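You operate a simulated robot arm through the tools that you are given. There is no shell and no other tool. Be economical: measure what you need, move in short steps, check, and stop when the job is done.

The job below is to be done with a simulated two-armed robot. You get a single attempt, and the scene is never put back.

JOB
On the top of the bench marked checks, fold the blue cloth in half, so that its two short edges meet.

The check looks at the end state, three seconds after you hand in, the way a careful person would. Anything else that was tipped, shoved, dropped, spilled or broken makes it a failure. Flat cloth is picked up by pressing the open fingertips on it (5 to 10 N) and closing them slowly along it; thin cloth reads only 2 to 8 mm in the jaws.

ROBOT AND FRAMES
Two 7-joint arms with two-finger parallel grippers on one trunk, on a base that drives. Base frame: it is fixed to the floor where the robot stands at the start and does not move with it; the origin is under the middle of the robot, x ahead of it, y to its left, z up; the surface under the hand at the start is at about z = 800. Units: mm, rad, N and s.
The left shoulder is at the start at [70, 163, 1070], the right one opposite. With the tool pointing down near the work surface each hand reaches from about 400 to 880 mm from the robot's upright axis, wherever it stands, measured 20 degrees to its own side. Places, roughly: top of the bench marked checks [500, -100, 800]. Payload 3.43 kg a hand.
The TCP of each hand is the grasp point between the finger pads, 34 mm short of the fingertips. In the tool frame z runs along the fingers and y along their closing line. The gripper opens to 128 mm. The fingers are 24 mm wide and 12 mm thick; the gripper's body (48 by 130 mm) begins 96 mm behind the TCP.
Orientation is that of the tool frame in the base frame, as a unit quaternion [w, x, y, z]. With the fingers straight down and closing along the base's y, the tool's x points along the base's -x, its y along +y and its z along -z.

CONTROLS
- The arms move only by the tool move_arm. It takes "left_motion", "right_motion" or both (then of equal length, played together; a hand with none holds still); each is a list of rows, each a list of 7 numbers: the shift along the tool's x, y, z in mm, then the turn, a rotation vector about the tool's x, y, z in rad, then the finger opening in mm, from 0 to 128. In form: [[dx, dy, dz, rx, ry, rz, gripper], ...]. A call has 1 to 8 rows; each row is the pose to reach, as a shift and turn from the pose commanded when the call began, along the tool's axes at that moment. A row lasts 0.2 s, in which the tool goes at most 50 mm and 0.15 rad; a call with a longer step from one row to the next is refused whole, and so is a gripper value outside its range. A pose out of reach is approached as far as the arm can. The call stops where the force on the tool passes 40 N (or 10 N more than at its start, if that is more) or the arm is blocked; 0.2 s more then pass. The fingers move at their own pace (about 153 mm/s each) and stop on an object; they squeeze with about 40 N. The grip force told is the motor's: it shows also when the fingers shut on nothing. Time passes only in rows, and 0.2 s behind the last, so rows that repeat a pose let the fingers close. It gives the time, the measured TCP pose, the force on the tool (base axes), the opening and the grip force at its end, in the units of the frame above (readings bear some noise), with the torque about the TCP (base axes, N m) and any sound that the robot's microphone picked up, and new pictures: "show" is both (left out), scene, wrist or none (wrist: the cameras of the hands that moved).
- Cameras (640 x 400 px; columns grow to the right, rows downward): "scene" is now at [133.5, 0.2, 1286.1]; the picture's right is [0.01, -1.00, -0.00], its down [-0.67, -0.00, -0.74] and it looks along [0.74, 0.00, -0.67] (base axes); focal length 214 px, centre (320, 200). "left" rides on the left gripper at [76, 11, -160] in its tool frame; the picture's right is [-0.15, 0.99, 0.00], its down [-0.88, -0.13, -0.46] and it looks along [-0.45, -0.07, 0.89] (tool axes); focal length 234 px, centre (320, 200). "right" rides on the right gripper at [76, -11, -160] in its tool frame; the picture's right is [0.15, 0.99, 0.00], its down [-0.88, 0.13, -0.46] and it looks along [-0.45, 0.07, 0.89] (tool axes); focal length 234 px, centre (320, 200). There is no depth. A picture from a camera that has moved, and an enlarged one, comes with that camera's place and axes in the base frame and with its lens.
- slide_trunk(by): slides the trunk up (or, below 0, down) by that many mm; the arms and the scene camera ride with it, the base frame stays. It gives what a move gives, with no picture.
- drive_base(legs): drives the robot by 1 to 6 legs, each [ahead, left, turn to the left] in mm, mm and rad, along the robot's own axes; the way and the turn of a leg run together, so that a leg with both is an arc; at most 1500 mm and 3.142 rad a leg. The arms and the cameras ride along, it lands a little off, and it stops where it bumps. It gives what a move gives, and a new picture of the scene camera.
- aim_head(pan, tilt): turns the head with the scene camera to pan (to the left, within 1.501 rad either way) and tilt (down, from -0.506 to 1.204), counted from straight ahead of the robot. It gives what a move gives, and a new picture of the scene camera.
- zoom(camera, box): a new picture of the part [left, top, right, bottom] of that camera's present view, enlarged. No time passes.
- hand_in(): hands the job in; it is judged then, once.

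Go step by step. Nothing tells you exact positions but the pictures and the camera data: compare them with the known pose of the tool, close in by small moves and look again before you grip or let go. The budget is 120 turns and 260 pictures, counting those below and the enlarged ones. Unless the task says otherwise, let go and move clear before handing in, and close with one line.

The tools are called after ">>>" as a command line: name --argument value ..., lists and objects as JSON in quotes. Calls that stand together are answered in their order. move_arm: Moves the arms, as the interface text tells. Its arguments: {"type":"object","properties":{"left_motion":{"type":"array","items":{"type":"array","items":{"type":"number"}}},"right_motion":{"type":"array","items":{"type":"array","items":{"type":"number"}}},"show":{"type":"string","enum":["both","scene","wrist","none"]}},"required":[]} The other tools are called the same way: slide_trunk (by) slides the trunk up or down; drive_base (legs) drives the base; aim_head (pan, tilt) turns the head that bears the scene camera; zoom (camera, box) takes an enlarged picture of a part of a camera's view; hand_in () hands the job in.

At the start:

```text
time: 0.0
left_ee_pos: [581.8, 109.5, 1002.1]
left_tool_rot: [0.0, 0.0, 1.0, -0.001]
left_wrist_force: [0.1, 0.2, -0.3]
left_moment: [0.04, -0.03, 0.02]
left_gripper_width: 128.0
left_gripper_force: 0.2
right_ee_pos: [583.0, -347.9, 1029.5]
right_tool_rot: [0.0, 0.001, 1.0, 0.001]
right_wrist_force: [-0.5, -0.9, -0.4]
right_moment: [0.03, -0.01, 0.01]
right_gripper_width: 128.1
right_gripper_force: 0.1
trunk travel left (down, up): [-550.0, 390.0]
robot x, y, heading: [-0.1, 0.4, -0.004]
head pan, tilt: [0.005, 0.74]
```

scene: 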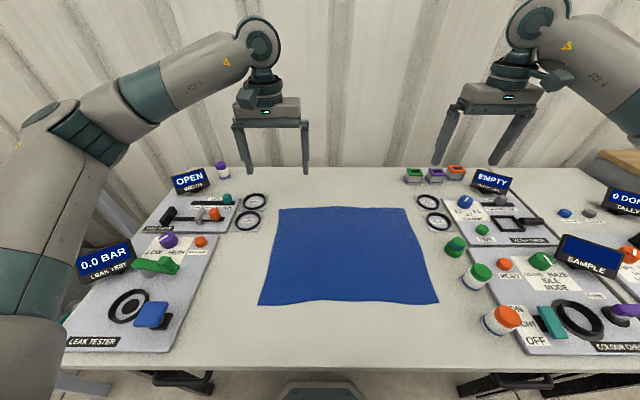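
right: 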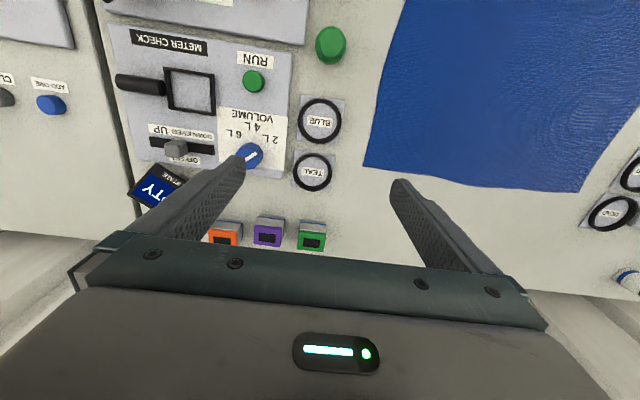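
left: 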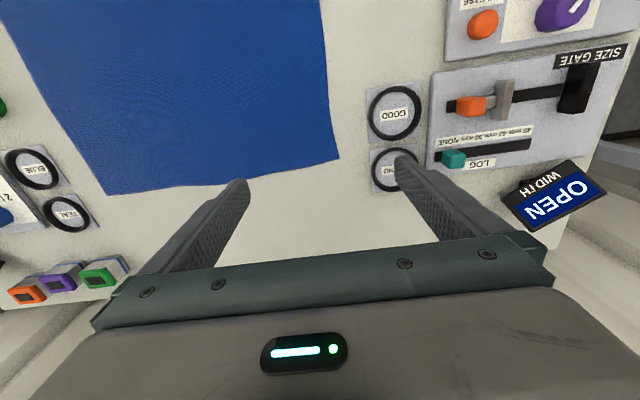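

The blue cloth lies at about x 330–632, y −268 to 134, so its short edges run along x at the left and right. I plan to pinch the left edge with the left hand at the far corner and the right hand at the near corner, then carry it over. First I'll back the base off a little and shift it right for reach.

>>> drive_base --legs '[[-60, 0, 0], [0, -60, 0]]'

>>> zoom --camera "scene" --box '[220, 180, 480, 340]'

```text
time: 1.5
left_ee_pos: [521.6, 49.7, 1002.6]
left_tool_rot: [0.0, -0.001, 1.0, 0.0]
left_wrist_force: [-0.5, -0.3, -0.3]
left_moment: [0.04, -0.02, -0.01]
left_gripper_width: 128.2
left_gripper_force: 0.0
right_ee_pos: [524.2, -407.8, 1029.8]
right_tool_rot: [0.001, 0.0, 1.0, 0.0]
right_wrist_force: [0.1, -0.2, 0.4]
right_moment: [0.05, 0.01, 0.02]
right_gripper_width: 128.0
right_gripper_force: 0.1
trunk travel left (down, up): [-550.0, 390.0]
robot x, y, heading: [-61.1, -64.1, 0.003]
head pan, tilt: [0.005, 0.74]
camera scene: at [72.9, -60.1, 1286.2], right [0.01, -1.0, 0.0], down [-0.67, 0.0, -0.74], along [0.74, 0.01, -0.67], focal length 214 px, centre (320, 200)
```

scene: 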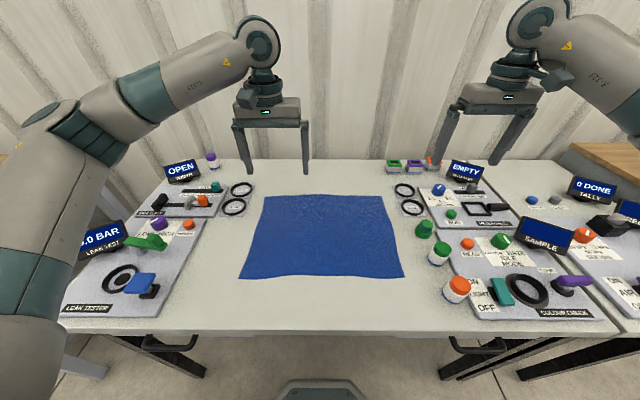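

```text
2.46 times, centred on (350, 260) of scene
camera zoom: at [72.9, -60.1, 1286.2], right [0.01, -1.0, 0.0], down [-0.67, 0.0, -0.74], along [0.74, 0.01, -0.67], focal length 528 px, centre (246, 52)
```

zoom: 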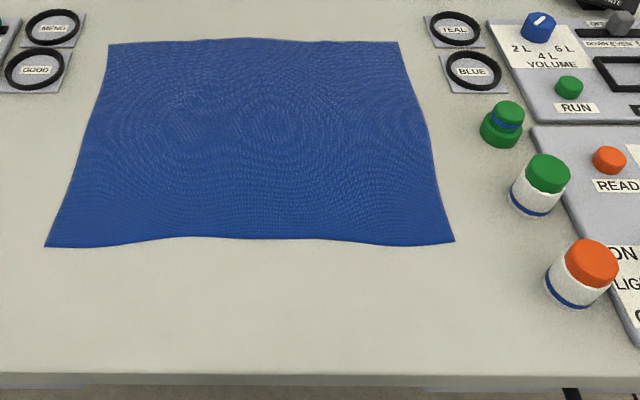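

The cloth's right edge is at about y −266 (far) to −260 (near). There is more room to lay it down on the left, so I'll fold right to left, with the right hand on the far right corner and the left hand on the near right corner. The right hand moves first.

>>> move_arm --right_motion '[[-14, 28, 16, 0, 0, 0, 90], [-28, 57, 33, 0, 0, 0, 60], [-42, 85, 50, 0, 0, 0, 40], [-56, 114, 66, 0, 0, 0, 40], [-70, 142, 83, 0, 0, 0, 40], [-84, 171, 110, 0, 0, 0, 40]]'

```text
time: 2.9
left_ee_pos: [522.9, 50.6, 1001.6]
left_tool_rot: [0.0, -0.002, 1.0, -0.001]
left_wrist_force: [0.0, 0.3, -1.0]
left_moment: [0.01, 0.07, 0.0]
left_gripper_width: 128.0
left_gripper_force: 0.1
right_ee_pos: [610.3, -233.5, 917.8]
right_tool_rot: [0.0, 0.0, 1.0, -0.002]
right_wrist_force: [0.5, 0.9, 0.7]
right_moment: [0.0, 0.03, -0.03]
right_gripper_width: 40.1
right_gripper_force: 0.0
trunk travel left (down, up): [-550.0, 390.0]
robot x, y, heading: [-60.2, -60.0, 0.001]
head pan, tilt: [0.005, 0.74]
camera scene: at [74.8, -58.3, 1286.0], right [0.01, -1.0, 0.0], down [-0.68, -0.01, -0.74], along [0.74, 0.0, -0.68], focal length 214 px, centre (320, 200)
camera right: at [533.5, -246.1, 1076.5], right [-0.15, 0.99, 0.0], down [0.88, 0.13, 0.46], along [0.45, 0.07, -0.89], focal length 234 px, centre (320, 200)
```

scene: 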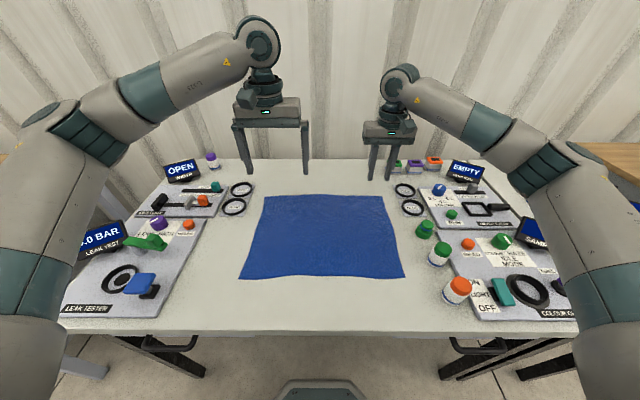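
right: 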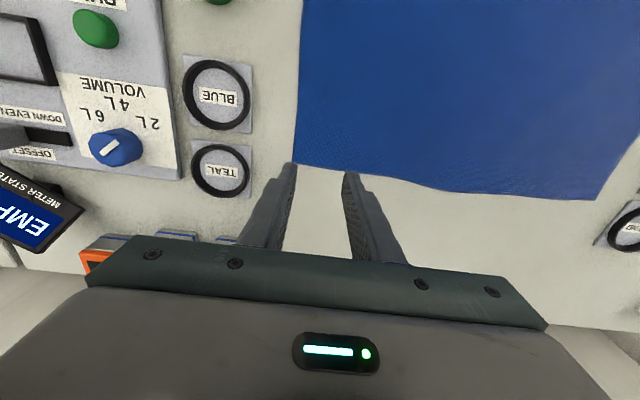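

The right hand is above the far right corner. By its camera that corner is at about (627, −261). Next I bring the left hand above the near right corner.

>>> move_arm --left_motion '[[43, -20, 10, 0, 0, 0, 90], [80, -50, 20, 0, 0, 0, 60], [115, -84, 30, 0, 0, 0, 40], [140, -124, 40, 0, 0, 0, 40], [160, -165, 50, 0, 0, 0, 40], [170, -205, 62, 0, 0, 0, 40], [171, -243, 74, 0, 0, 0, 40], [171, -282, 85, 0, 0, 0, 40]]'

```text
time: 4.7
left_ee_pos: [350.7, -233.1, 915.6]
left_tool_rot: [0.001, -0.001, 1.0, 0.001]
left_wrist_force: [0.2, 0.4, -1.1]
left_moment: [0.01, -0.02, 0.05]
left_gripper_width: 39.7
left_gripper_force: 0.1
right_ee_pos: [609.3, -236.8, 918.0]
right_tool_rot: [0.0, 0.0, 1.0, 0.0]
right_wrist_force: [-1.2, -0.7, 0.0]
right_moment: [0.04, 0.01, 0.01]
right_gripper_width: 40.1
right_gripper_force: 0.0
trunk travel left (down, up): [-550.0, 390.0]
robot x, y, heading: [-54.7, -59.8, 0.001]
head pan, tilt: [0.005, 0.74]
camera scene: at [73.5, -60.8, 1286.1], right [0.01, -1.0, 0.0], down [-0.67, 0.0, -0.74], along [0.74, 0.01, -0.67], focal length 214 px, centre (320, 200)
camera left: at [274.2, -223.2, 1075.7], right [0.15, 0.99, 0.0], down [0.88, -0.13, 0.46], along [0.45, -0.07, -0.89], focal length 234 px, centre (320, 200)
```

scene: 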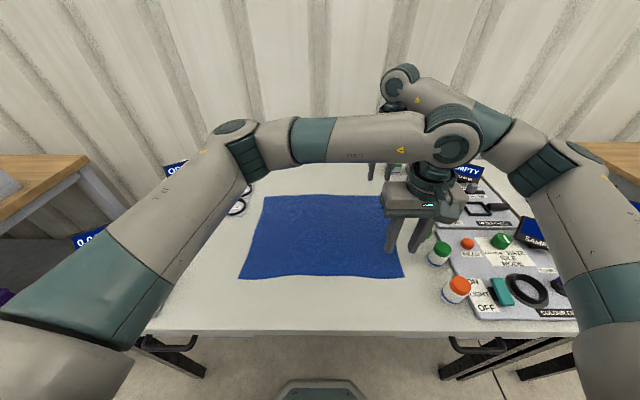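
left: 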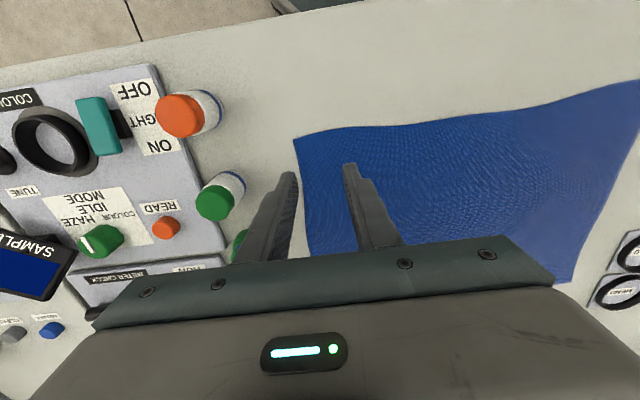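

The near right corner is at about (331, −263), and both hands are placed. I lower both hands to just above the cloth.

>>> move_arm --left_motion '[[0, 2, 30, 0, 0, 0, 40], [0, 2, 60, 0, 0, 0, 40], [0, 2, 72, 0, 0, 0, 40], [0, 2, 76, 0, 0, 0, 40]]' --right_motion '[[0, 2, 30, 0, 0, 0, 40], [0, 2, 60, 0, 0, 0, 40], [0, 2, 74, 0, 0, 0, 40], [0, 2, 78, 0, 0, 0, 40]]' --show "wrist"

```text
time: 5.7
left_ee_pos: [352.4, -230.1, 838.8]
left_tool_rot: [0.0, -0.001, 1.0, 0.0]
left_wrist_force: [-0.1, 0.1, 0.1]
left_moment: [-0.01, -0.02, 0.03]
left_gripper_width: 40.0
left_gripper_force: 0.0
right_ee_pos: [608.6, -233.9, 840.3]
right_tool_rot: [0.0, -0.002, 1.0, 0.0]
right_wrist_force: [-0.9, 0.5, 0.0]
right_moment: [0.04, -0.02, 0.01]
right_gripper_width: 40.0
right_gripper_force: 0.0
trunk travel left (down, up): [-550.0, 390.0]
robot x, y, heading: [-58.7, -59.1, 0.008]
head pan, tilt: [0.005, 0.74]
camera right: at [532.1, -246.0, 999.2], right [-0.15, 0.99, 0.0], down [0.88, 0.13, 0.46], along [0.45, 0.07, -0.89], focal length 234 px, centre (320, 200)
camera left: at [274.8, -220.0, 999.5], right [0.15, 0.99, 0.0], down [0.88, -0.13, 0.46], along [0.45, -0.07, -0.89], focal length 234 px, centre (320, 200)
```

right: 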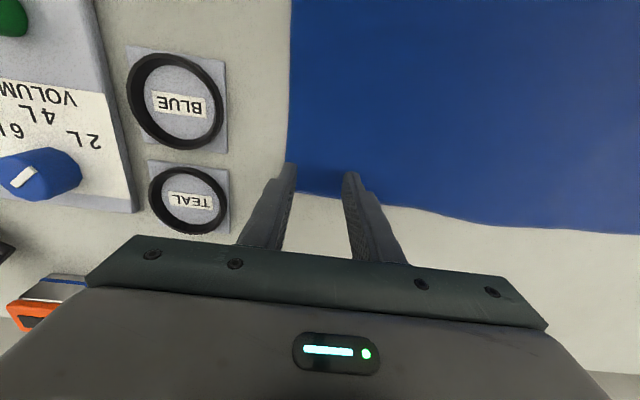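
left: 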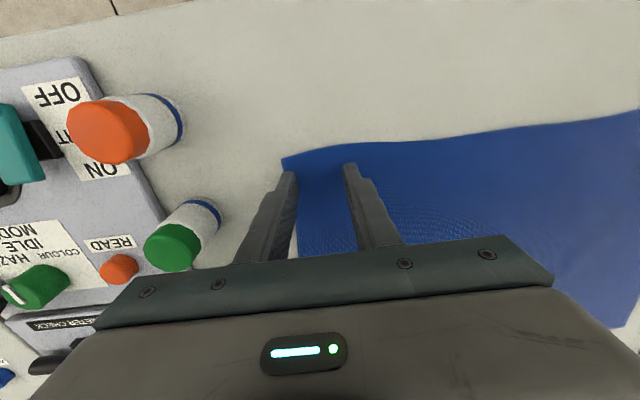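

Both hands hover about 5 mm over the cloth near the edge. I shift the right hand inward a little and press both down gently.

>>> move_arm --left_motion '[[0, 0, 3, 0, 0, 0, 40], [0, 0, 5, 0, 0, 0, 40], [0, 0, 5, 0, 0, 0, 40]]' --right_motion '[[0, 4, 3, 0, 0, 0, 40], [0, 4, 6.5, 0, 0, 0, 40], [0, 4, 6.5, 0, 0, 0, 40]]' --show "none"

```text
time: 6.5
left_ee_pos: [350.9, -230.2, 835.6]
left_tool_rot: [0.001, -0.001, 1.0, 0.0]
left_wrist_force: [0.0, -1.8, 0.0]
left_moment: [-0.01, -0.02, 0.0]
left_gripper_width: 40.0
left_gripper_force: 0.0
right_ee_pos: [609.2, -230.0, 835.2]
right_tool_rot: [0.001, 0.0, 1.0, 0.0]
right_wrist_force: [-0.5, -0.5, 6.3]
right_moment: [0.01, 0.0, 0.01]
right_gripper_width: 39.8
right_gripper_force: 0.1
trunk travel left (down, up): [-550.0, 390.0]
robot x, y, heading: [-62.2, -61.0, 0.006]
head pan, tilt: [0.005, 0.74]
```

The right hand presses at 6 N. The left hand needs a little more.

>>> move_arm --left_motion '[[0, 0, 1, 0, 0, 0, 40], [0, 0, 2, 0, 0, 0, 40], [0, 0, 2, 0, 0, 0, 40]]' --show "none"

```text
time: 7.3
left_ee_pos: [351.4, -229.8, 836.9]
left_tool_rot: [0.002, -0.002, 1.0, 0.0]
left_wrist_force: [3.8, -0.7, 25.5]
left_moment: [0.24, 0.02, -0.06]
left_gripper_width: 40.0
left_gripper_force: 0.0
right_ee_pos: [607.6, -230.0, 834.6]
right_tool_rot: [0.001, 0.0, 1.0, 0.0]
right_wrist_force: [1.9, 0.6, 5.3]
right_moment: [0.01, -0.02, -0.02]
right_gripper_width: 40.1
right_gripper_force: 0.0
trunk travel left (down, up): [-550.0, 390.0]
robot x, y, heading: [-62.8, -59.1, 0.001]
head pan, tilt: [0.005, 0.74]
```

The left hand now presses at 25 N, so I back it off about 1 mm.

>>> move_arm --left_motion '[[0, 0, -1, 0, 0, 0, 40], [0, 0, -1, 0, 0, 0, 40]]' --show "none"

```text
time: 7.9
left_ee_pos: [351.2, -230.6, 836.1]
left_tool_rot: [0.0, -0.001, 1.0, -0.001]
left_wrist_force: [4.7, -2.2, 21.5]
left_moment: [0.0, -0.04, -0.04]
left_gripper_width: 39.5
left_gripper_force: 0.0
right_ee_pos: [608.8, -230.1, 834.5]
right_tool_rot: [0.001, -0.001, 1.0, -0.001]
right_wrist_force: [0.2, 0.7, 7.2]
right_moment: [0.02, -0.06, 0.0]
right_gripper_width: 39.8
right_gripper_force: 0.0
trunk travel left (down, up): [-550.0, 390.0]
robot x, y, heading: [-59.1, -59.6, -0.002]
head pan, tilt: [0.005, 0.74]
```

>>> move_arm --left_motion '[[0, 0, -1, 0, 0, 0, 40], [0, 0, -1, 0, 0, 0, 40]]' --show "wrist"

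```text
time: 8.5
left_ee_pos: [351.2, -229.7, 835.1]
left_tool_rot: [0.001, 0.0, 1.0, 0.0]
left_wrist_force: [2.1, -0.7, 9.7]
left_moment: [-0.1, -0.08, -0.01]
left_gripper_width: 39.7
left_gripper_force: 0.0
right_ee_pos: [608.5, -230.7, 834.7]
right_tool_rot: [0.0, 0.0, 1.0, 0.001]
right_wrist_force: [0.2, 0.2, 9.9]
right_moment: [-0.01, 0.03, -0.01]
right_gripper_width: 40.1
right_gripper_force: 0.1
trunk travel left (down, up): [-550.0, 390.0]
robot x, y, heading: [-61.9, -57.9, -0.003]
head pan, tilt: [0.005, 0.74]
camera left: at [273.9, -219.2, 995.1], right [0.15, 0.99, 0.0], down [0.88, -0.13, 0.46], along [0.45, -0.07, -0.89], focal length 234 px, centre (320, 200)
```

left: 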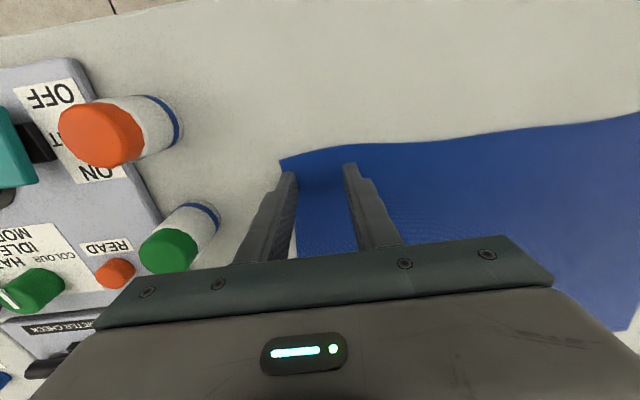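

Both hands press at about 10 N, so I close the fingers slowly.

>>> move_arm --left_motion '[[0, 0, 0, 0, 0, 0, 35], [0, 0, 0, 0, 0, 0, 30], [0, 0, 0, 0, 0, 0, 25], [0, 0, 0, 0, 0, 0, 20], [0, 0, 0, 0, 0, 0, 15], [0, 0, 0, 0, 0, 0, 10], [0, 0, 0, 0, 0, 0, 5], [0, 0, 0, 0, 0, 0, 0]]' --right_motion '[[0, 0, 0, 0, 0, 0, 35], [0, 0, 0, 0, 0, 0, 30], [0, 0, 0, 0, 0, 0, 25], [0, 0, 0, 0, 0, 0, 20], [0, 0, 0, 0, 0, 0, 15], [0, 0, 0, 0, 0, 0, 10], [0, 0, 0, 0, 0, 0, 5], [0, 0, 0, 0, 0, 0, 0]]' --show "wrist"

```text
time: 10.3
left_ee_pos: [351.5, -229.7, 835.6]
left_tool_rot: [0.001, -0.001, 1.0, 0.0]
left_wrist_force: [-1.0, 0.2, 0.2]
left_moment: [0.01, -0.02, -0.02]
left_gripper_width: 2.7
left_gripper_force: 36.9
right_ee_pos: [608.1, -230.5, 836.3]
right_tool_rot: [0.001, 0.0, 1.0, -0.001]
right_wrist_force: [-0.8, 0.5, 14.1]
right_moment: [-0.01, 0.02, 0.01]
right_gripper_width: 2.5
right_gripper_force: 36.8
trunk travel left (down, up): [-550.0, 390.0]
robot x, y, heading: [-59.5, -62.1, -0.0]
head pan, tilt: [0.005, 0.74]
camera right: at [531.4, -241.7, 993.9], right [-0.15, 0.99, 0.0], down [0.88, 0.13, 0.46], along [0.45, 0.07, -0.89], focal length 234 px, centre (320, 200)
camera left: at [274.0, -219.3, 995.5], right [0.15, 0.99, 0.0], down [0.88, -0.13, 0.46], along [0.45, -0.07, -0.89], focal length 234 px, centre (320, 200)
```

right: 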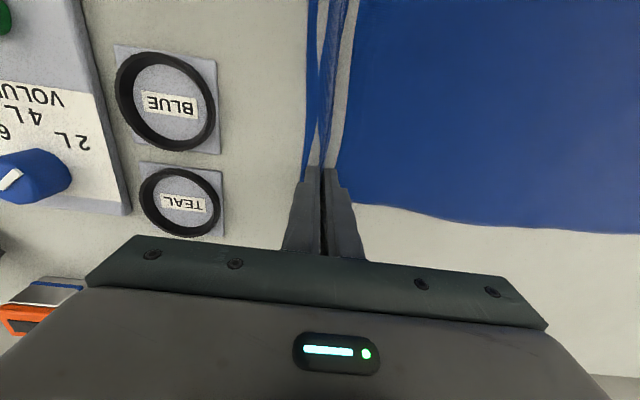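
left: 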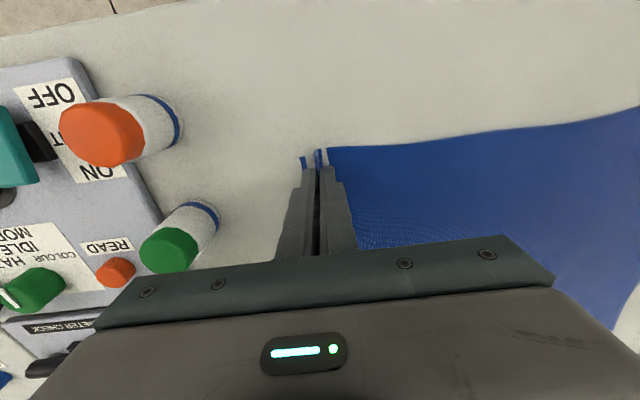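

The grip holds, but it leaves a broad ridge and flap of about 30 mm, which would double over when laid down. I'll open again slowly and re-grip with a narrow opening right at the edge.

>>> move_arm --left_motion '[[0, 0, 0, 0, 0, 0, 10], [0, 0, 0, 0, 0, 0, 20], [0, 0, 0, 0, 0, 0, 30], [0, 0, 0, 0, 0, 0, 40], [0, 0, 0, 0, 0, 0, 44], [0, 0, -15, 0, 0, 0, 44], [0, 0, -30, 0, 0, 0, 44]]' --right_motion '[[0, 0, 0, 0, 0, 0, 10], [0, 0, 0, 0, 0, 0, 20], [0, 0, 0, 0, 0, 0, 30], [0, 0, 0, 0, 0, 0, 40], [0, 0, 0, 0, 0, 0, 44], [0, 0, -15, 0, 0, 0, 44], [0, 0, -30, 0, 0, 0, 44]]' --show "wrist"

```text
time: 11.9
left_ee_pos: [351.6, -230.5, 866.2]
left_tool_rot: [0.0, 0.0, 1.0, -0.001]
left_wrist_force: [-1.7, 0.6, -0.7]
left_moment: [-0.01, 0.0, 0.03]
left_gripper_width: 44.0
left_gripper_force: 0.0
right_ee_pos: [607.7, -229.5, 864.0]
right_tool_rot: [0.0, 0.0, 1.0, -0.001]
right_wrist_force: [0.7, -0.5, -0.3]
right_moment: [0.03, 0.0, -0.04]
right_gripper_width: 44.1
right_gripper_force: 0.1
trunk travel left (down, up): [-550.0, 390.0]
robot x, y, heading: [-60.7, -61.3, 0.003]
head pan, tilt: [0.005, 0.74]
camera right: at [531.5, -241.5, 1022.2], right [-0.15, 0.99, 0.0], down [0.88, 0.13, 0.46], along [0.45, 0.07, -0.89], focal length 234 px, centre (320, 200)
camera left: at [274.9, -219.3, 1025.3], right [0.15, 0.99, 0.0], down [0.88, -0.13, 0.46], along [0.45, -0.07, -0.89], focal length 234 px, centre (320, 200)
```

right: 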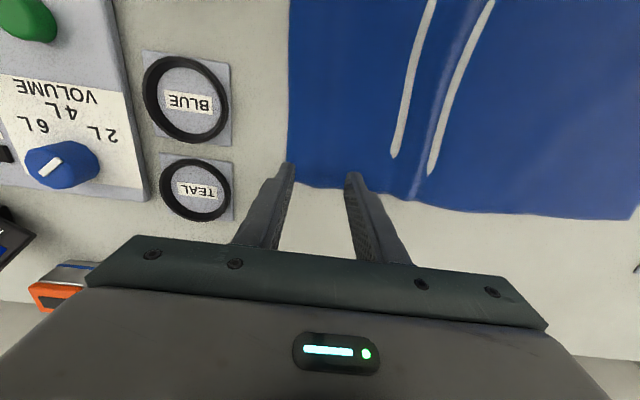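
left: 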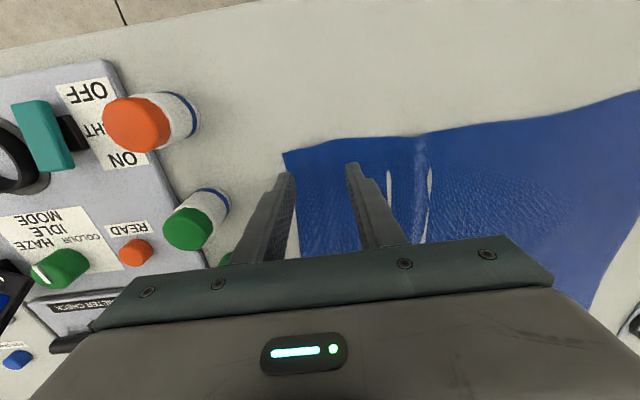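

The cloth came back flat at its edge, about y −261, with a small wrinkle further in. I move 14 mm outward, narrow the opening to 20 mm and press again.

>>> move_arm --left_motion '[[0, -7, 0, 0, 0, 0, 30], [0, -14, 10, 0, 0, 0, 20], [0, -14, 20, 0, 0, 0, 20], [0, -14, 27, 0, 0, 0, 20], [0, -14, 30, 0, 0, 0, 20], [0, -14, 30, 0, 0, 0, 20]]' --right_motion '[[0, -7, 0, 0, 0, 0, 30], [0, -14, 10, 0, 0, 0, 20], [0, -14, 20, 0, 0, 0, 20], [0, -14, 26, 0, 0, 0, 20], [0, -14, 29, 0, 0, 0, 20], [0, -14, 29, 0, 0, 0, 20]]' --show "wrist"

```text
time: 13.3
left_ee_pos: [350.7, -243.4, 836.3]
left_tool_rot: [0.0, -0.001, 1.0, 0.0]
left_wrist_force: [-0.2, -0.5, 0.7]
left_moment: [-0.01, 0.0, 0.02]
left_gripper_width: 20.1
left_gripper_force: 0.1
right_ee_pos: [608.7, -243.8, 835.3]
right_tool_rot: [0.001, 0.0, 1.0, 0.0]
right_wrist_force: [0.7, -0.4, 4.2]
right_moment: [-0.04, -0.03, -0.01]
right_gripper_width: 19.9
right_gripper_force: 0.0
trunk travel left (down, up): [-550.0, 390.0]
robot x, y, heading: [-61.7, -58.9, 0.006]
head pan, tilt: [0.005, 0.74]
camera right: at [532.0, -256.2, 994.1], right [-0.15, 0.99, 0.0], down [0.88, 0.13, 0.46], along [0.45, 0.07, -0.89], focal length 234 px, centre (320, 200)
camera left: at [274.2, -233.4, 995.6], right [0.15, 0.99, 0.0], down [0.88, -0.13, 0.46], along [0.45, -0.07, -0.89], focal length 234 px, centre (320, 200)
```

right: 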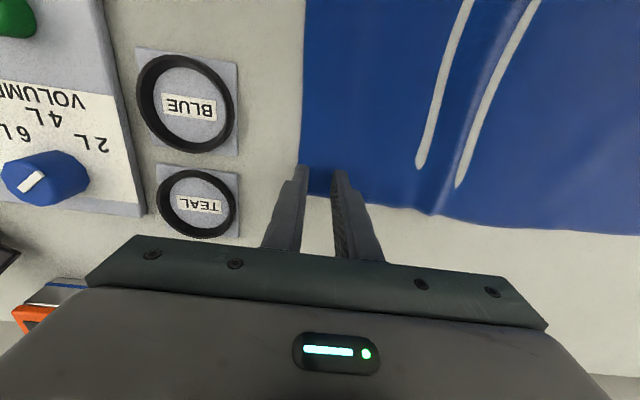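
left: 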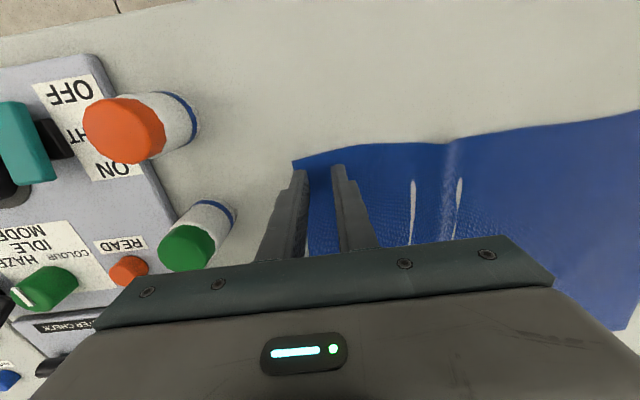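

Both hands are just at contact with the outer finger on the edge. I press about 1 mm more and close.

>>> move_arm --left_motion '[[0, 0, 1.2, 0, 0, 0, 20], [0, 0, 1.2, 0, 0, 0, 17], [0, 0, 1.2, 0, 0, 0, 14], [0, 0, 1.2, 0, 0, 0, 11], [0, 0, 1.2, 0, 0, 0, 8], [0, 0, 1.2, 0, 0, 0, 5], [0, 0, 1.2, 0, 0, 0, 2], [0, 0, 1.2, 0, 0, 0, 0]]' --right_motion '[[0, 0, 0.6, 0, 0, 0, 20], [0, 0, 0.6, 0, 0, 0, 17], [0, 0, 0.6, 0, 0, 0, 14], [0, 0, 0.6, 0, 0, 0, 11], [0, 0, 0.6, 0, 0, 0, 8], [0, 0, 0.6, 0, 0, 0, 5], [0, 0, 0.6, 0, 0, 0, 2], [0, 0, 0.6, 0, 0, 0, 0]]' --show "wrist"

```text
time: 15.1
left_ee_pos: [350.9, -243.1, 835.3]
left_tool_rot: [0.001, 0.0, 1.0, -0.001]
left_wrist_force: [0.5, -0.2, 15.3]
left_moment: [0.01, 0.0, 0.01]
left_gripper_width: 0.0
left_gripper_force: 32.7
right_ee_pos: [607.5, -243.8, 835.5]
right_tool_rot: [0.001, 0.0, 1.0, -0.001]
right_wrist_force: [0.4, 0.2, 6.0]
right_moment: [0.0, -0.01, 0.01]
right_gripper_width: 0.0
right_gripper_force: 33.2
trunk travel left (down, up): [-550.0, 390.0]
robot x, y, heading: [-54.7, -62.4, 0.005]
head pan, tilt: [0.005, 0.74]
camera right: at [530.9, -255.6, 994.0], right [-0.15, 0.99, 0.0], down [0.88, 0.13, 0.46], along [0.45, 0.07, -0.89], focal length 234 px, centre (320, 200)
camera left: at [273.6, -233.0, 995.0], right [0.15, 0.99, 0.0], down [0.88, -0.13, 0.46], along [0.45, -0.07, -0.89], focal length 234 px, centre (320, 200)
```

right: 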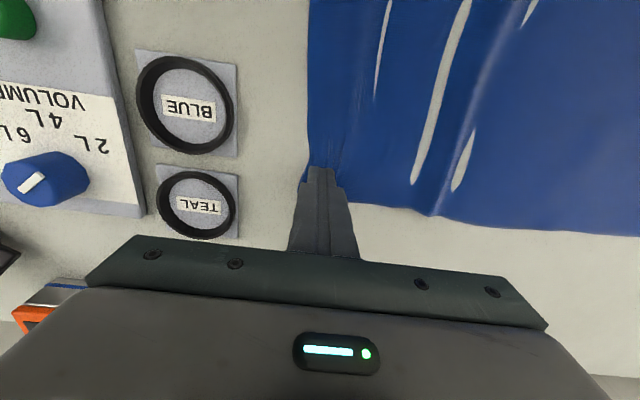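
left: 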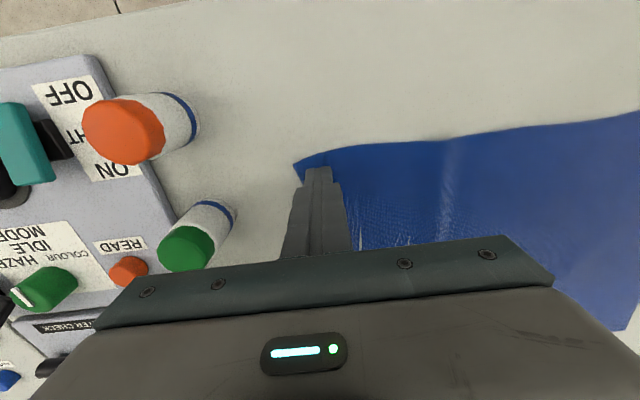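

Both grippers closed on nothing, so the gather was too small. I open, lift, and retry with 32 mm and the outer finger still on the edge.

>>> move_arm --left_motion '[[0, 0, -6, 0, 0, 0, 0], [0, 2, -12, 0, 0, 0, 16], [0, 6, -12, 0, 0, 0, 32], [0, 6, -12, 0, 0, 0, 32], [0, 6, -3, 0, 0, 0, 32], [0, 6, 0, 0, 0, 0, 32], [0, 6, 0, 0, 0, 0, 32]]' --right_motion '[[0, 0, -6, 0, 0, 0, 0], [0, 2, -12, 0, 0, 0, 16], [0, 6, -12, 0, 0, 0, 32], [0, 6, -12, 0, 0, 0, 32], [0, 6, -3, 0, 0, 0, 32], [0, 6, 0, 0, 0, 0, 32], [0, 6, 0, 0, 0, 0, 32]]' --show "wrist"

```text
time: 16.7
left_ee_pos: [350.9, -238.9, 835.3]
left_tool_rot: [0.001, -0.001, 1.0, -0.001]
left_wrist_force: [2.2, 1.3, 12.9]
left_moment: [0.07, -0.01, 0.02]
left_gripper_width: 31.8
left_gripper_force: 0.0
right_ee_pos: [608.9, -237.0, 834.6]
right_tool_rot: [0.001, 0.0, 1.0, -0.001]
right_wrist_force: [0.4, -0.3, 3.0]
right_moment: [0.03, -0.04, 0.03]
right_gripper_width: 31.9
right_gripper_force: 0.1
trunk travel left (down, up): [-550.0, 390.0]
robot x, y, heading: [-62.6, -60.2, -0.002]
head pan, tilt: [0.005, 0.74]
camera right: at [531.6, -249.3, 994.2], right [-0.15, 0.99, 0.0], down [0.88, 0.13, 0.46], along [0.45, 0.07, -0.89], focal length 234 px, centre (320, 200)
camera left: at [274.1, -227.2, 995.0], right [0.14, 0.99, 0.0], down [0.88, -0.13, 0.46], along [0.45, -0.07, -0.89], focal length 234 px, centre (320, 200)
```

right: 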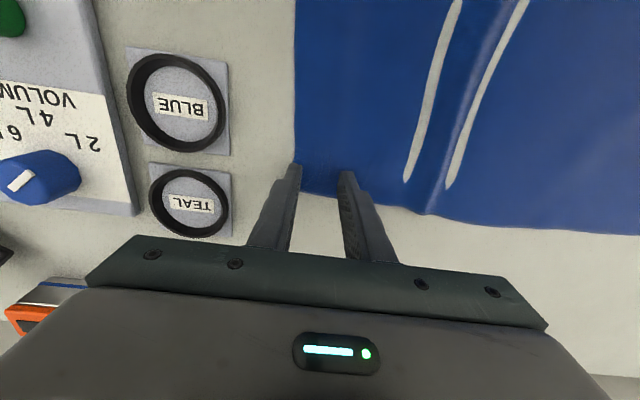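
left: 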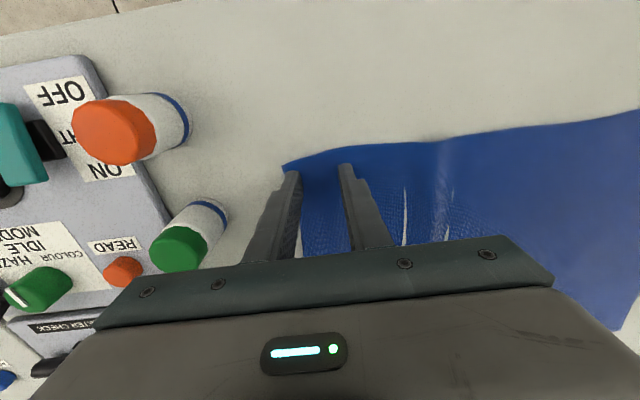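

>>> move_arm --left_motion '[[0, 0, -0.3, 0, 0, 0, 28], [0, 0, -0.3, 0, 0, 0, 24], [0, 0, -0.3, 0, 0, 0, 20], [0, 0, -0.3, 0, 0, 0, 16], [0, 0, -0.3, 0, 0, 0, 12], [0, 0, -0.3, 0, 0, 0, 8], [0, 0, -0.3, 0, 0, 0, 4], [0, 0, -0.3, 0, 0, 0, 0]]' --right_motion '[[0, 0, 0.6, 0, 0, 0, 28], [0, 0, 0.6, 0, 0, 0, 24], [0, 0, 0.6, 0, 0, 0, 20], [0, 0, 0.6, 0, 0, 0, 16], [0, 0, 0.6, 0, 0, 0, 12], [0, 0, 0.6, 0, 0, 0, 8], [0, 0, 0.6, 0, 0, 0, 4], [0, 0, 0.6, 0, 0, 0, 0]]' --show "wrist"

```text
time: 18.5
left_ee_pos: [350.1, -238.4, 835.4]
left_tool_rot: [0.001, -0.001, 1.0, 0.001]
left_wrist_force: [1.0, 0.3, 12.6]
left_moment: [-0.01, -0.03, -0.05]
left_gripper_width: 2.4
left_gripper_force: 37.4
right_ee_pos: [607.2, -237.5, 835.1]
right_tool_rot: [0.0, 0.0, 1.0, -0.001]
right_wrist_force: [-0.4, -0.1, 9.0]
right_moment: [-0.02, 0.08, 0.04]
right_gripper_width: 2.0
right_gripper_force: 36.5
trunk travel left (down, up): [-550.0, 390.0]
robot x, y, heading: [-60.0, -60.1, 0.001]
head pan, tilt: [0.005, 0.74]
camera right: at [530.9, -249.5, 994.0], right [-0.15, 0.99, 0.0], down [0.88, 0.13, 0.46], along [0.45, 0.07, -0.89], focal length 234 px, centre (320, 200)
camera left: at [273.5, -227.2, 995.0], right [0.15, 0.99, 0.0], down [0.88, -0.13, 0.46], along [0.45, -0.07, -0.89], focal length 234 px, centre (320, 200)
```

right: 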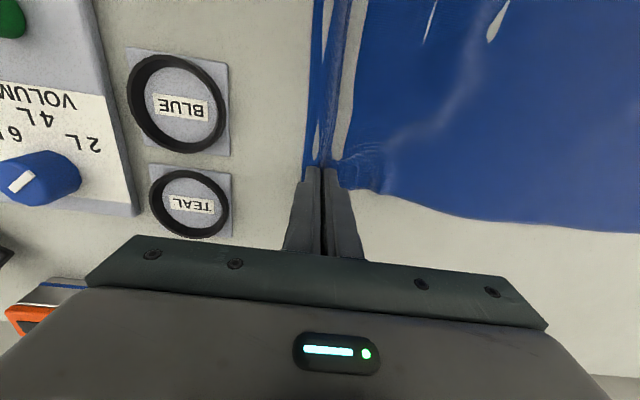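
left: 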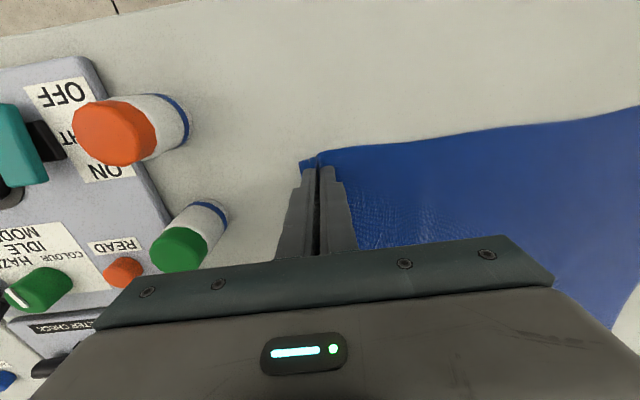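

Both hands now hold the cloth close to its edge (2.0 and 2.4 mm). I lift it and carry it in an arc to the halfway point.

>>> move_arm --left_motion '[[0, 8, -30, 0, 0, 0, 0], [0, 22, -62, 0, 0, 0, 0], [0, 45, -92, 0, 0, 0, 0], [0, 75, -115, 0, 0, 0, 0], [0, 110, -130, 0, 0, 0, 0], [0, 145, -137, 0, 0, 0, 0], [0, 176, -138, 0, 0, 0, 0]]' --right_motion '[[0, 8, -30, 0, 0, 0, 0], [0, 22, -62, 0, 0, 0, 0], [0, 45, -92, 0, 0, 0, 0], [0, 75, -115, 0, 0, 0, 0], [0, 110, -130, 0, 0, 0, 0], [0, 145, -137, 0, 0, 0, 0], [0, 176, -138, 0, 0, 0, 0]]'

```text
time: 20.1
left_ee_pos: [353.7, -59.5, 972.3]
left_tool_rot: [0.0, -0.001, 1.0, -0.001]
left_wrist_force: [-0.2, -0.6, 0.8]
left_moment: [-0.02, -0.03, -0.02]
left_gripper_width: 2.5
left_gripper_force: 37.8
right_ee_pos: [607.9, -59.0, 973.1]
right_tool_rot: [0.0, 0.0, 1.0, -0.001]
right_wrist_force: [-0.4, 0.8, -0.1]
right_moment: [-0.05, 0.05, 0.03]
right_gripper_width: 1.9
right_gripper_force: 36.5
trunk travel left (down, up): [-550.0, 390.0]
robot x, y, heading: [-61.9, -59.5, -0.004]
head pan, tilt: [0.005, 0.74]
camera scene: at [73.8, -56.9, 1286.1], right [0.01, -1.0, 0.0], down [-0.67, -0.01, -0.74], along [0.74, 0.0, -0.67], focal length 214 px, centre (320, 200)
camera right: at [531.6, -70.9, 1131.1], right [-0.15, 0.99, 0.0], down [0.88, 0.13, 0.46], along [0.45, 0.06, -0.89], focal length 234 px, centre (320, 200)
camera left: at [275.7, -49.3, 1132.0], right [0.15, 0.99, 0.0], down [0.88, -0.13, 0.46], along [0.45, -0.07, -0.89], focal length 234 px, centre (320, 200)
```

scene: 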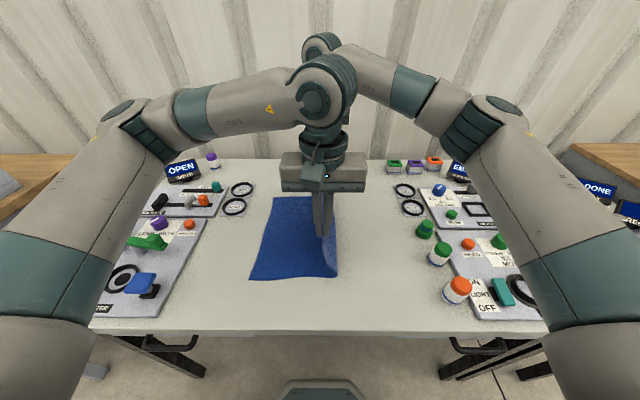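
right: 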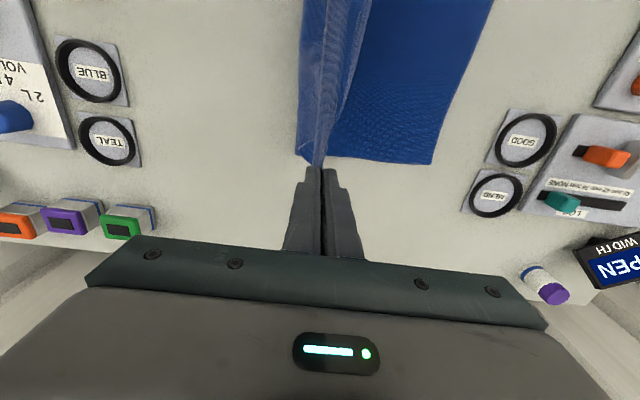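
left: 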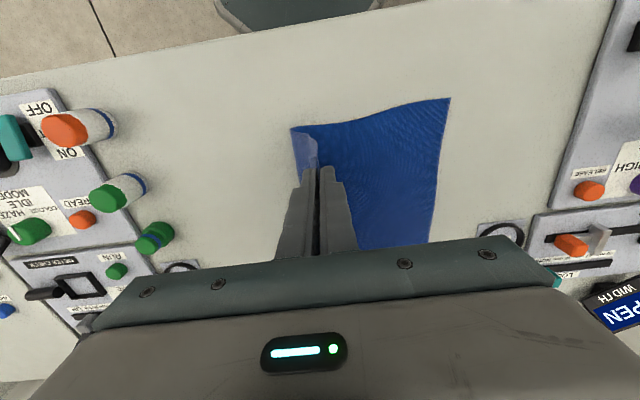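

The cloth hangs neatly from both hands. The lower layer slid, so its left edge is now at about y 110. I lower the held edge toward y ≈ 85 and check.

>>> move_arm --left_motion '[[0, 35, 5, 0, 0, 0, 0], [0, 68, 20, 0, 0, 0, 0], [0, 98, 45, 0, 0, 0, 0], [0, 120, 75, 0, 0, 0, 0], [0, 135, 105, 0, 0, 0, 0], [0, 144, 124, 0, 0, 0, 0]]' --right_motion '[[0, 35, 5, 0, 0, 0, 0], [0, 68, 20, 0, 0, 0, 0], [0, 98, 45, 0, 0, 0, 0], [0, 120, 75, 0, 0, 0, 0], [0, 135, 105, 0, 0, 0, 0], [0, 144, 124, 0, 0, 0, 0]]'

```text
time: 21.5
left_ee_pos: [352.1, 81.3, 849.1]
left_tool_rot: [0.0, 0.001, 1.0, 0.0]
left_wrist_force: [0.4, -0.2, -0.8]
left_moment: [0.0, 0.01, -0.04]
left_gripper_width: 2.5
left_gripper_force: 37.3
right_ee_pos: [608.2, 82.9, 847.1]
right_tool_rot: [0.001, -0.001, 1.0, 0.0]
right_wrist_force: [-0.4, 0.1, 0.2]
right_moment: [0.01, 0.03, 0.02]
right_gripper_width: 1.9
right_gripper_force: 36.5
trunk travel left (down, up): [-550.0, 390.0]
robot x, y, heading: [-61.3, -61.4, 0.001]
head pan, tilt: [0.005, 0.74]
camera scene: at [73.7, -58.3, 1286.2], right [0.01, -1.0, 0.0], down [-0.67, -0.01, -0.74], along [0.74, 0.0, -0.67], focal length 214 px, centre (320, 200)
camera right: at [531.5, 71.7, 1005.9], right [-0.15, 0.99, 0.0], down [0.88, 0.13, 0.46], along [0.45, 0.07, -0.89], focal length 234 px, centre (320, 200)
camera left: at [274.7, 93.2, 1008.3], right [0.15, 0.99, 0.0], down [0.88, -0.13, 0.46], along [0.45, -0.07, -0.89], focal length 234 px, centre (320, 200)
```

scene: 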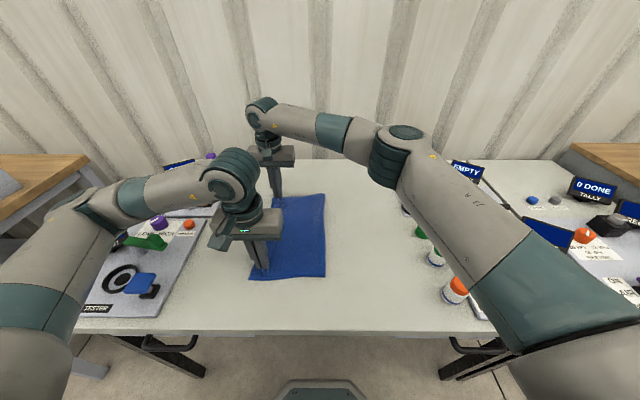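
right: 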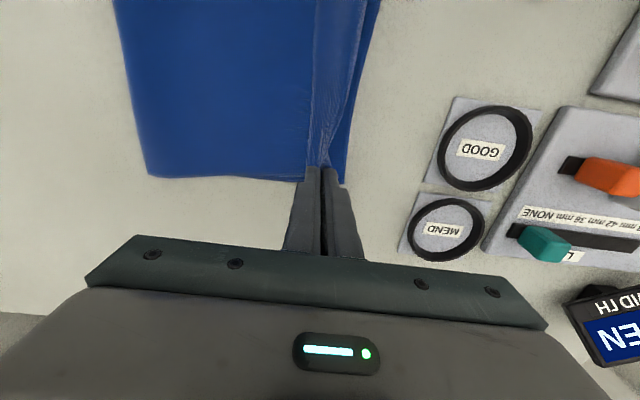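
left: 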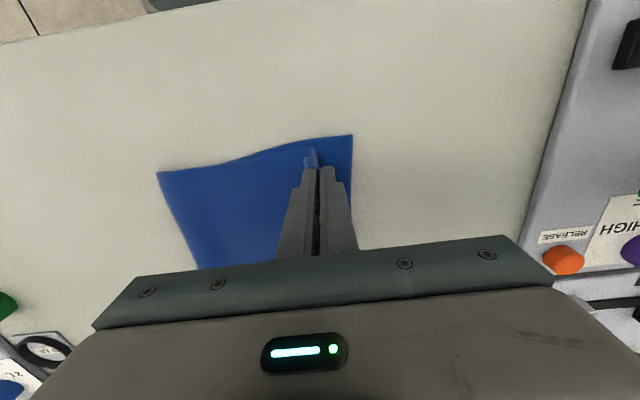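

The upper layer has come over. I look closely at the edges before releasing.

>>> zoom --camera "right" --box '[110, 0, 430, 200]'

>>> zoom --camera "left" --box '[140, 100, 400, 262]'

```text
2.00 times, centred on (270, 100) of right
camera zoom: at [531.5, 71.7, 1005.9], right [-0.15, 0.99, 0.0], down [0.88, 0.13, 0.46], along [0.45, 0.07, -0.89], focal length 468 px, centre (420, 400)
```

zoom: 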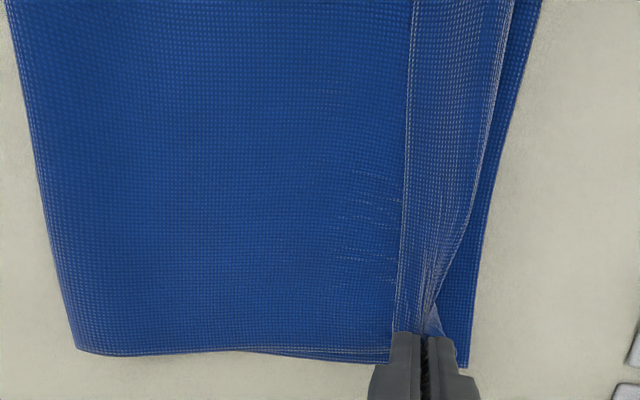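

```text
2.46 times, centred on (270, 181) of left
camera zoom: at [274.7, 93.2, 1008.3], right [0.15, 0.99, 0.0], down [0.88, -0.13, 0.46], along [0.45, -0.07, -0.89], focal length 576 px, centre (443, 247)
```

zoom: 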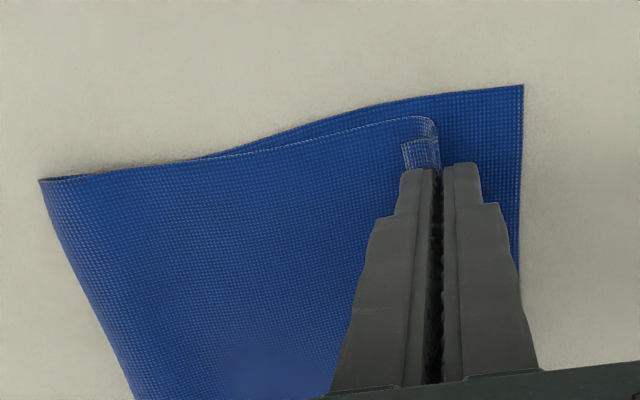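

The upper layer ends in a strip of about 33 mm doubled back along the edge. The fold currently sits at y ≈ −71, while the lower edge is at y ≈ 111, so the upper layer is about 30 mm too long once unrolled. I move back 15 mm, touch down, release and see how it relaxes.

>>> move_arm --left_motion '[[0, -8, 4, 0, 0, 0, 0], [0, -15, 8, 0, 0, 0, 0], [0, -15, 8, 0, 0, 0, 10], [0, -15, 8, 0, 0, 0, 22], [0, -15, 8, 0, 0, 0, 22], [0, -15, -20, 0, 0, 0, 22], [0, -15, -60, 0, 0, 0, 22]]' --right_motion '[[0, -8, 4, 0, 0, 0, 0], [0, -15, 7, 0, 0, 0, 0], [0, -15, 7, 0, 0, 0, 10], [0, -15, 7, 0, 0, 0, 22], [0, -15, 7, 0, 0, 0, 22], [0, -15, -20, 0, 0, 0, 22], [0, -15, -60, 0, 0, 0, 22]]'

```text
time: 23.1
left_ee_pos: [350.5, 67.0, 908.7]
left_tool_rot: [0.001, -0.001, 1.0, -0.001]
left_wrist_force: [-0.1, 0.2, -0.2]
left_moment: [0.01, -0.02, 0.03]
left_gripper_width: 22.0
left_gripper_force: 0.1
right_ee_pos: [606.9, 67.1, 907.1]
right_tool_rot: [0.001, -0.001, 1.0, 0.0]
right_wrist_force: [0.7, 0.2, 0.8]
right_moment: [0.01, -0.02, 0.01]
right_gripper_width: 22.0
right_gripper_force: 0.0
trunk travel left (down, up): [-550.0, 390.0]
robot x, y, heading: [-60.2, -56.7, 0.003]
head pan, tilt: [0.005, 0.74]
camera scene: at [72.4, -59.4, 1286.1], right [0.01, -1.0, 0.0], down [-0.67, 0.0, -0.74], along [0.74, 0.01, -0.67], focal length 214 px, centre (320, 200)
camera right: at [530.7, 55.8, 1066.7], right [-0.15, 0.99, 0.0], down [0.88, 0.13, 0.46], along [0.45, 0.07, -0.89], focal length 234 px, centre (320, 200)
camera left: at [273.5, 77.7, 1068.7], right [0.15, 0.99, 0.0], down [0.88, -0.13, 0.46], along [0.45, -0.07, -0.89], focal length 234 px, centre (320, 200)
```

scene: 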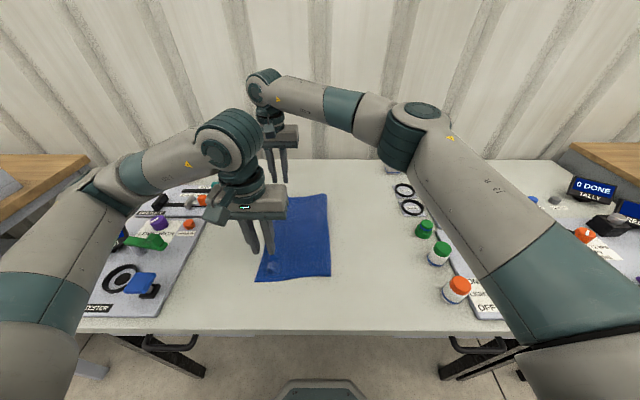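
right: 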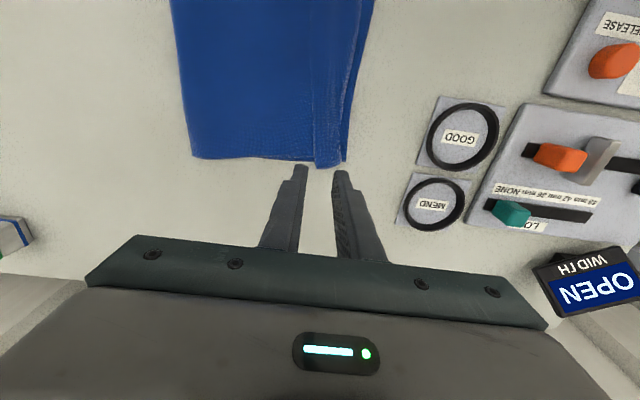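
left: 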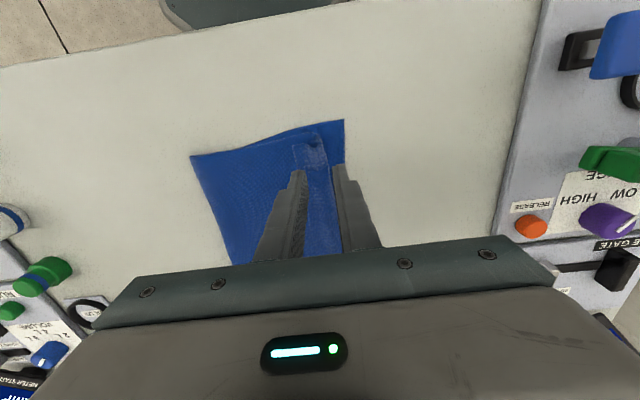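

>>> zoom --camera "right" --box '[160, 0, 400, 180]'

>>> zoom --camera "left" --box '[180, 110, 380, 270]'

```text
2.22 times, centred on (280, 90) of right
camera zoom: at [530.7, 55.8, 1066.7], right [-0.15, 0.99, 0.0], down [0.88, 0.13, 0.46], along [0.45, 0.07, -0.89], focal length 520 px, centre (409, 444)
```

zoom: 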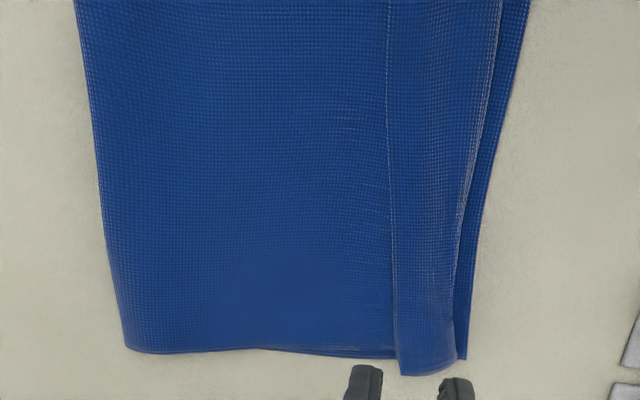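

```text
2.50 times, centred on (280, 190) of left
camera zoom: at [273.5, 77.7, 1068.7], right [0.15, 0.99, 0.0], down [0.88, -0.13, 0.46], along [0.45, -0.07, -0.89], focal length 585 px, centre (420, 225)
```

zoom: 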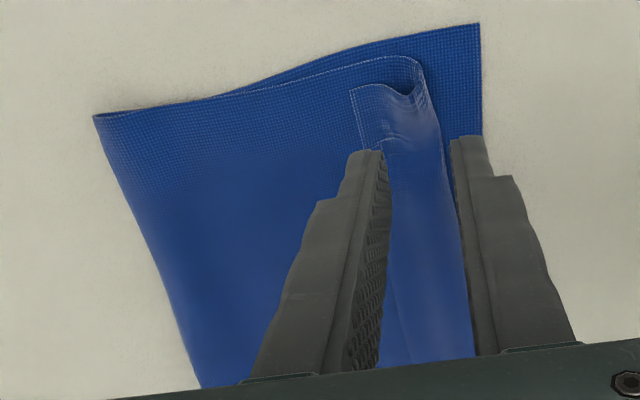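

A strip of about 35 mm lies doubled back on top: near end from y 35 to the crease at 70, far end from 62 to 96. I'll try to unroll it by pressing closed fingertips lightly near its free edge and sweeping outward (+y).

>>> move_arm --left_motion '[[0, -10, 20, 0, 0, 0, 0], [0, -20, 45, 0, 0, 0, 0], [0, -20, 60, 0, 0, 0, 0], [0, -20, 67, 0, 0, 0, 0], [0, -20, 67, 0, 0, 0, 0]]' --right_motion '[[0, 4, 20, 0, 0, 0, 0], [0, 7, 45, 0, 0, 0, 0], [0, 7, 60, 0, 0, 0, 0], [0, 7, 66, 0, 0, 0, 0], [0, 7, 66, 0, 0, 0, 0]]' --show "wrist"

```text
time: 24.3
left_ee_pos: [351.8, 47.8, 841.5]
left_tool_rot: [0.0, -0.001, 1.0, 0.0]
left_wrist_force: [-0.1, 0.0, 0.3]
left_moment: [0.01, 0.0, -0.01]
left_gripper_width: 0.2
left_gripper_force: 33.0
right_ee_pos: [607.7, 74.2, 841.3]
right_tool_rot: [0.0, -0.001, 1.0, 0.0]
right_wrist_force: [0.7, -0.1, 0.4]
right_moment: [-0.02, 0.03, -0.01]
right_gripper_width: 0.0
right_gripper_force: 33.0
trunk travel left (down, up): [-550.0, 390.0]
robot x, y, heading: [-62.9, -55.4, 0.004]
head pan, tilt: [0.005, 0.74]
camera right: at [531.4, 62.3, 1000.2], right [-0.15, 0.99, 0.0], down [0.88, 0.13, 0.46], along [0.45, 0.07, -0.89], focal length 234 px, centre (320, 200)
camera left: at [274.4, 57.5, 1000.9], right [0.15, 0.99, 0.0], down [0.88, -0.13, 0.46], along [0.45, -0.07, -0.89], focal length 234 px, centre (320, 200)
```

right: 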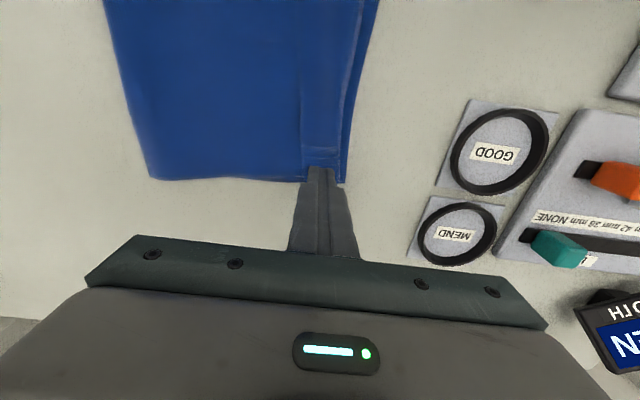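
left: 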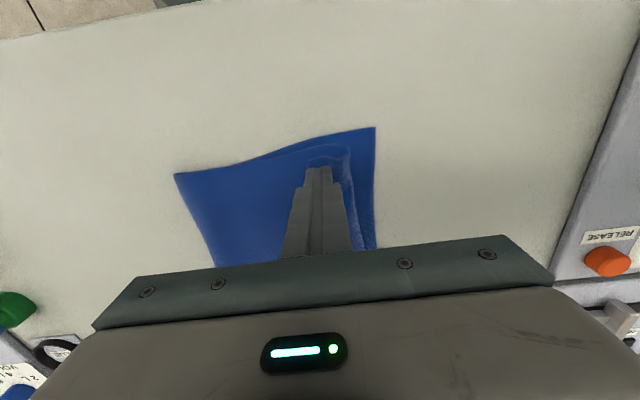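

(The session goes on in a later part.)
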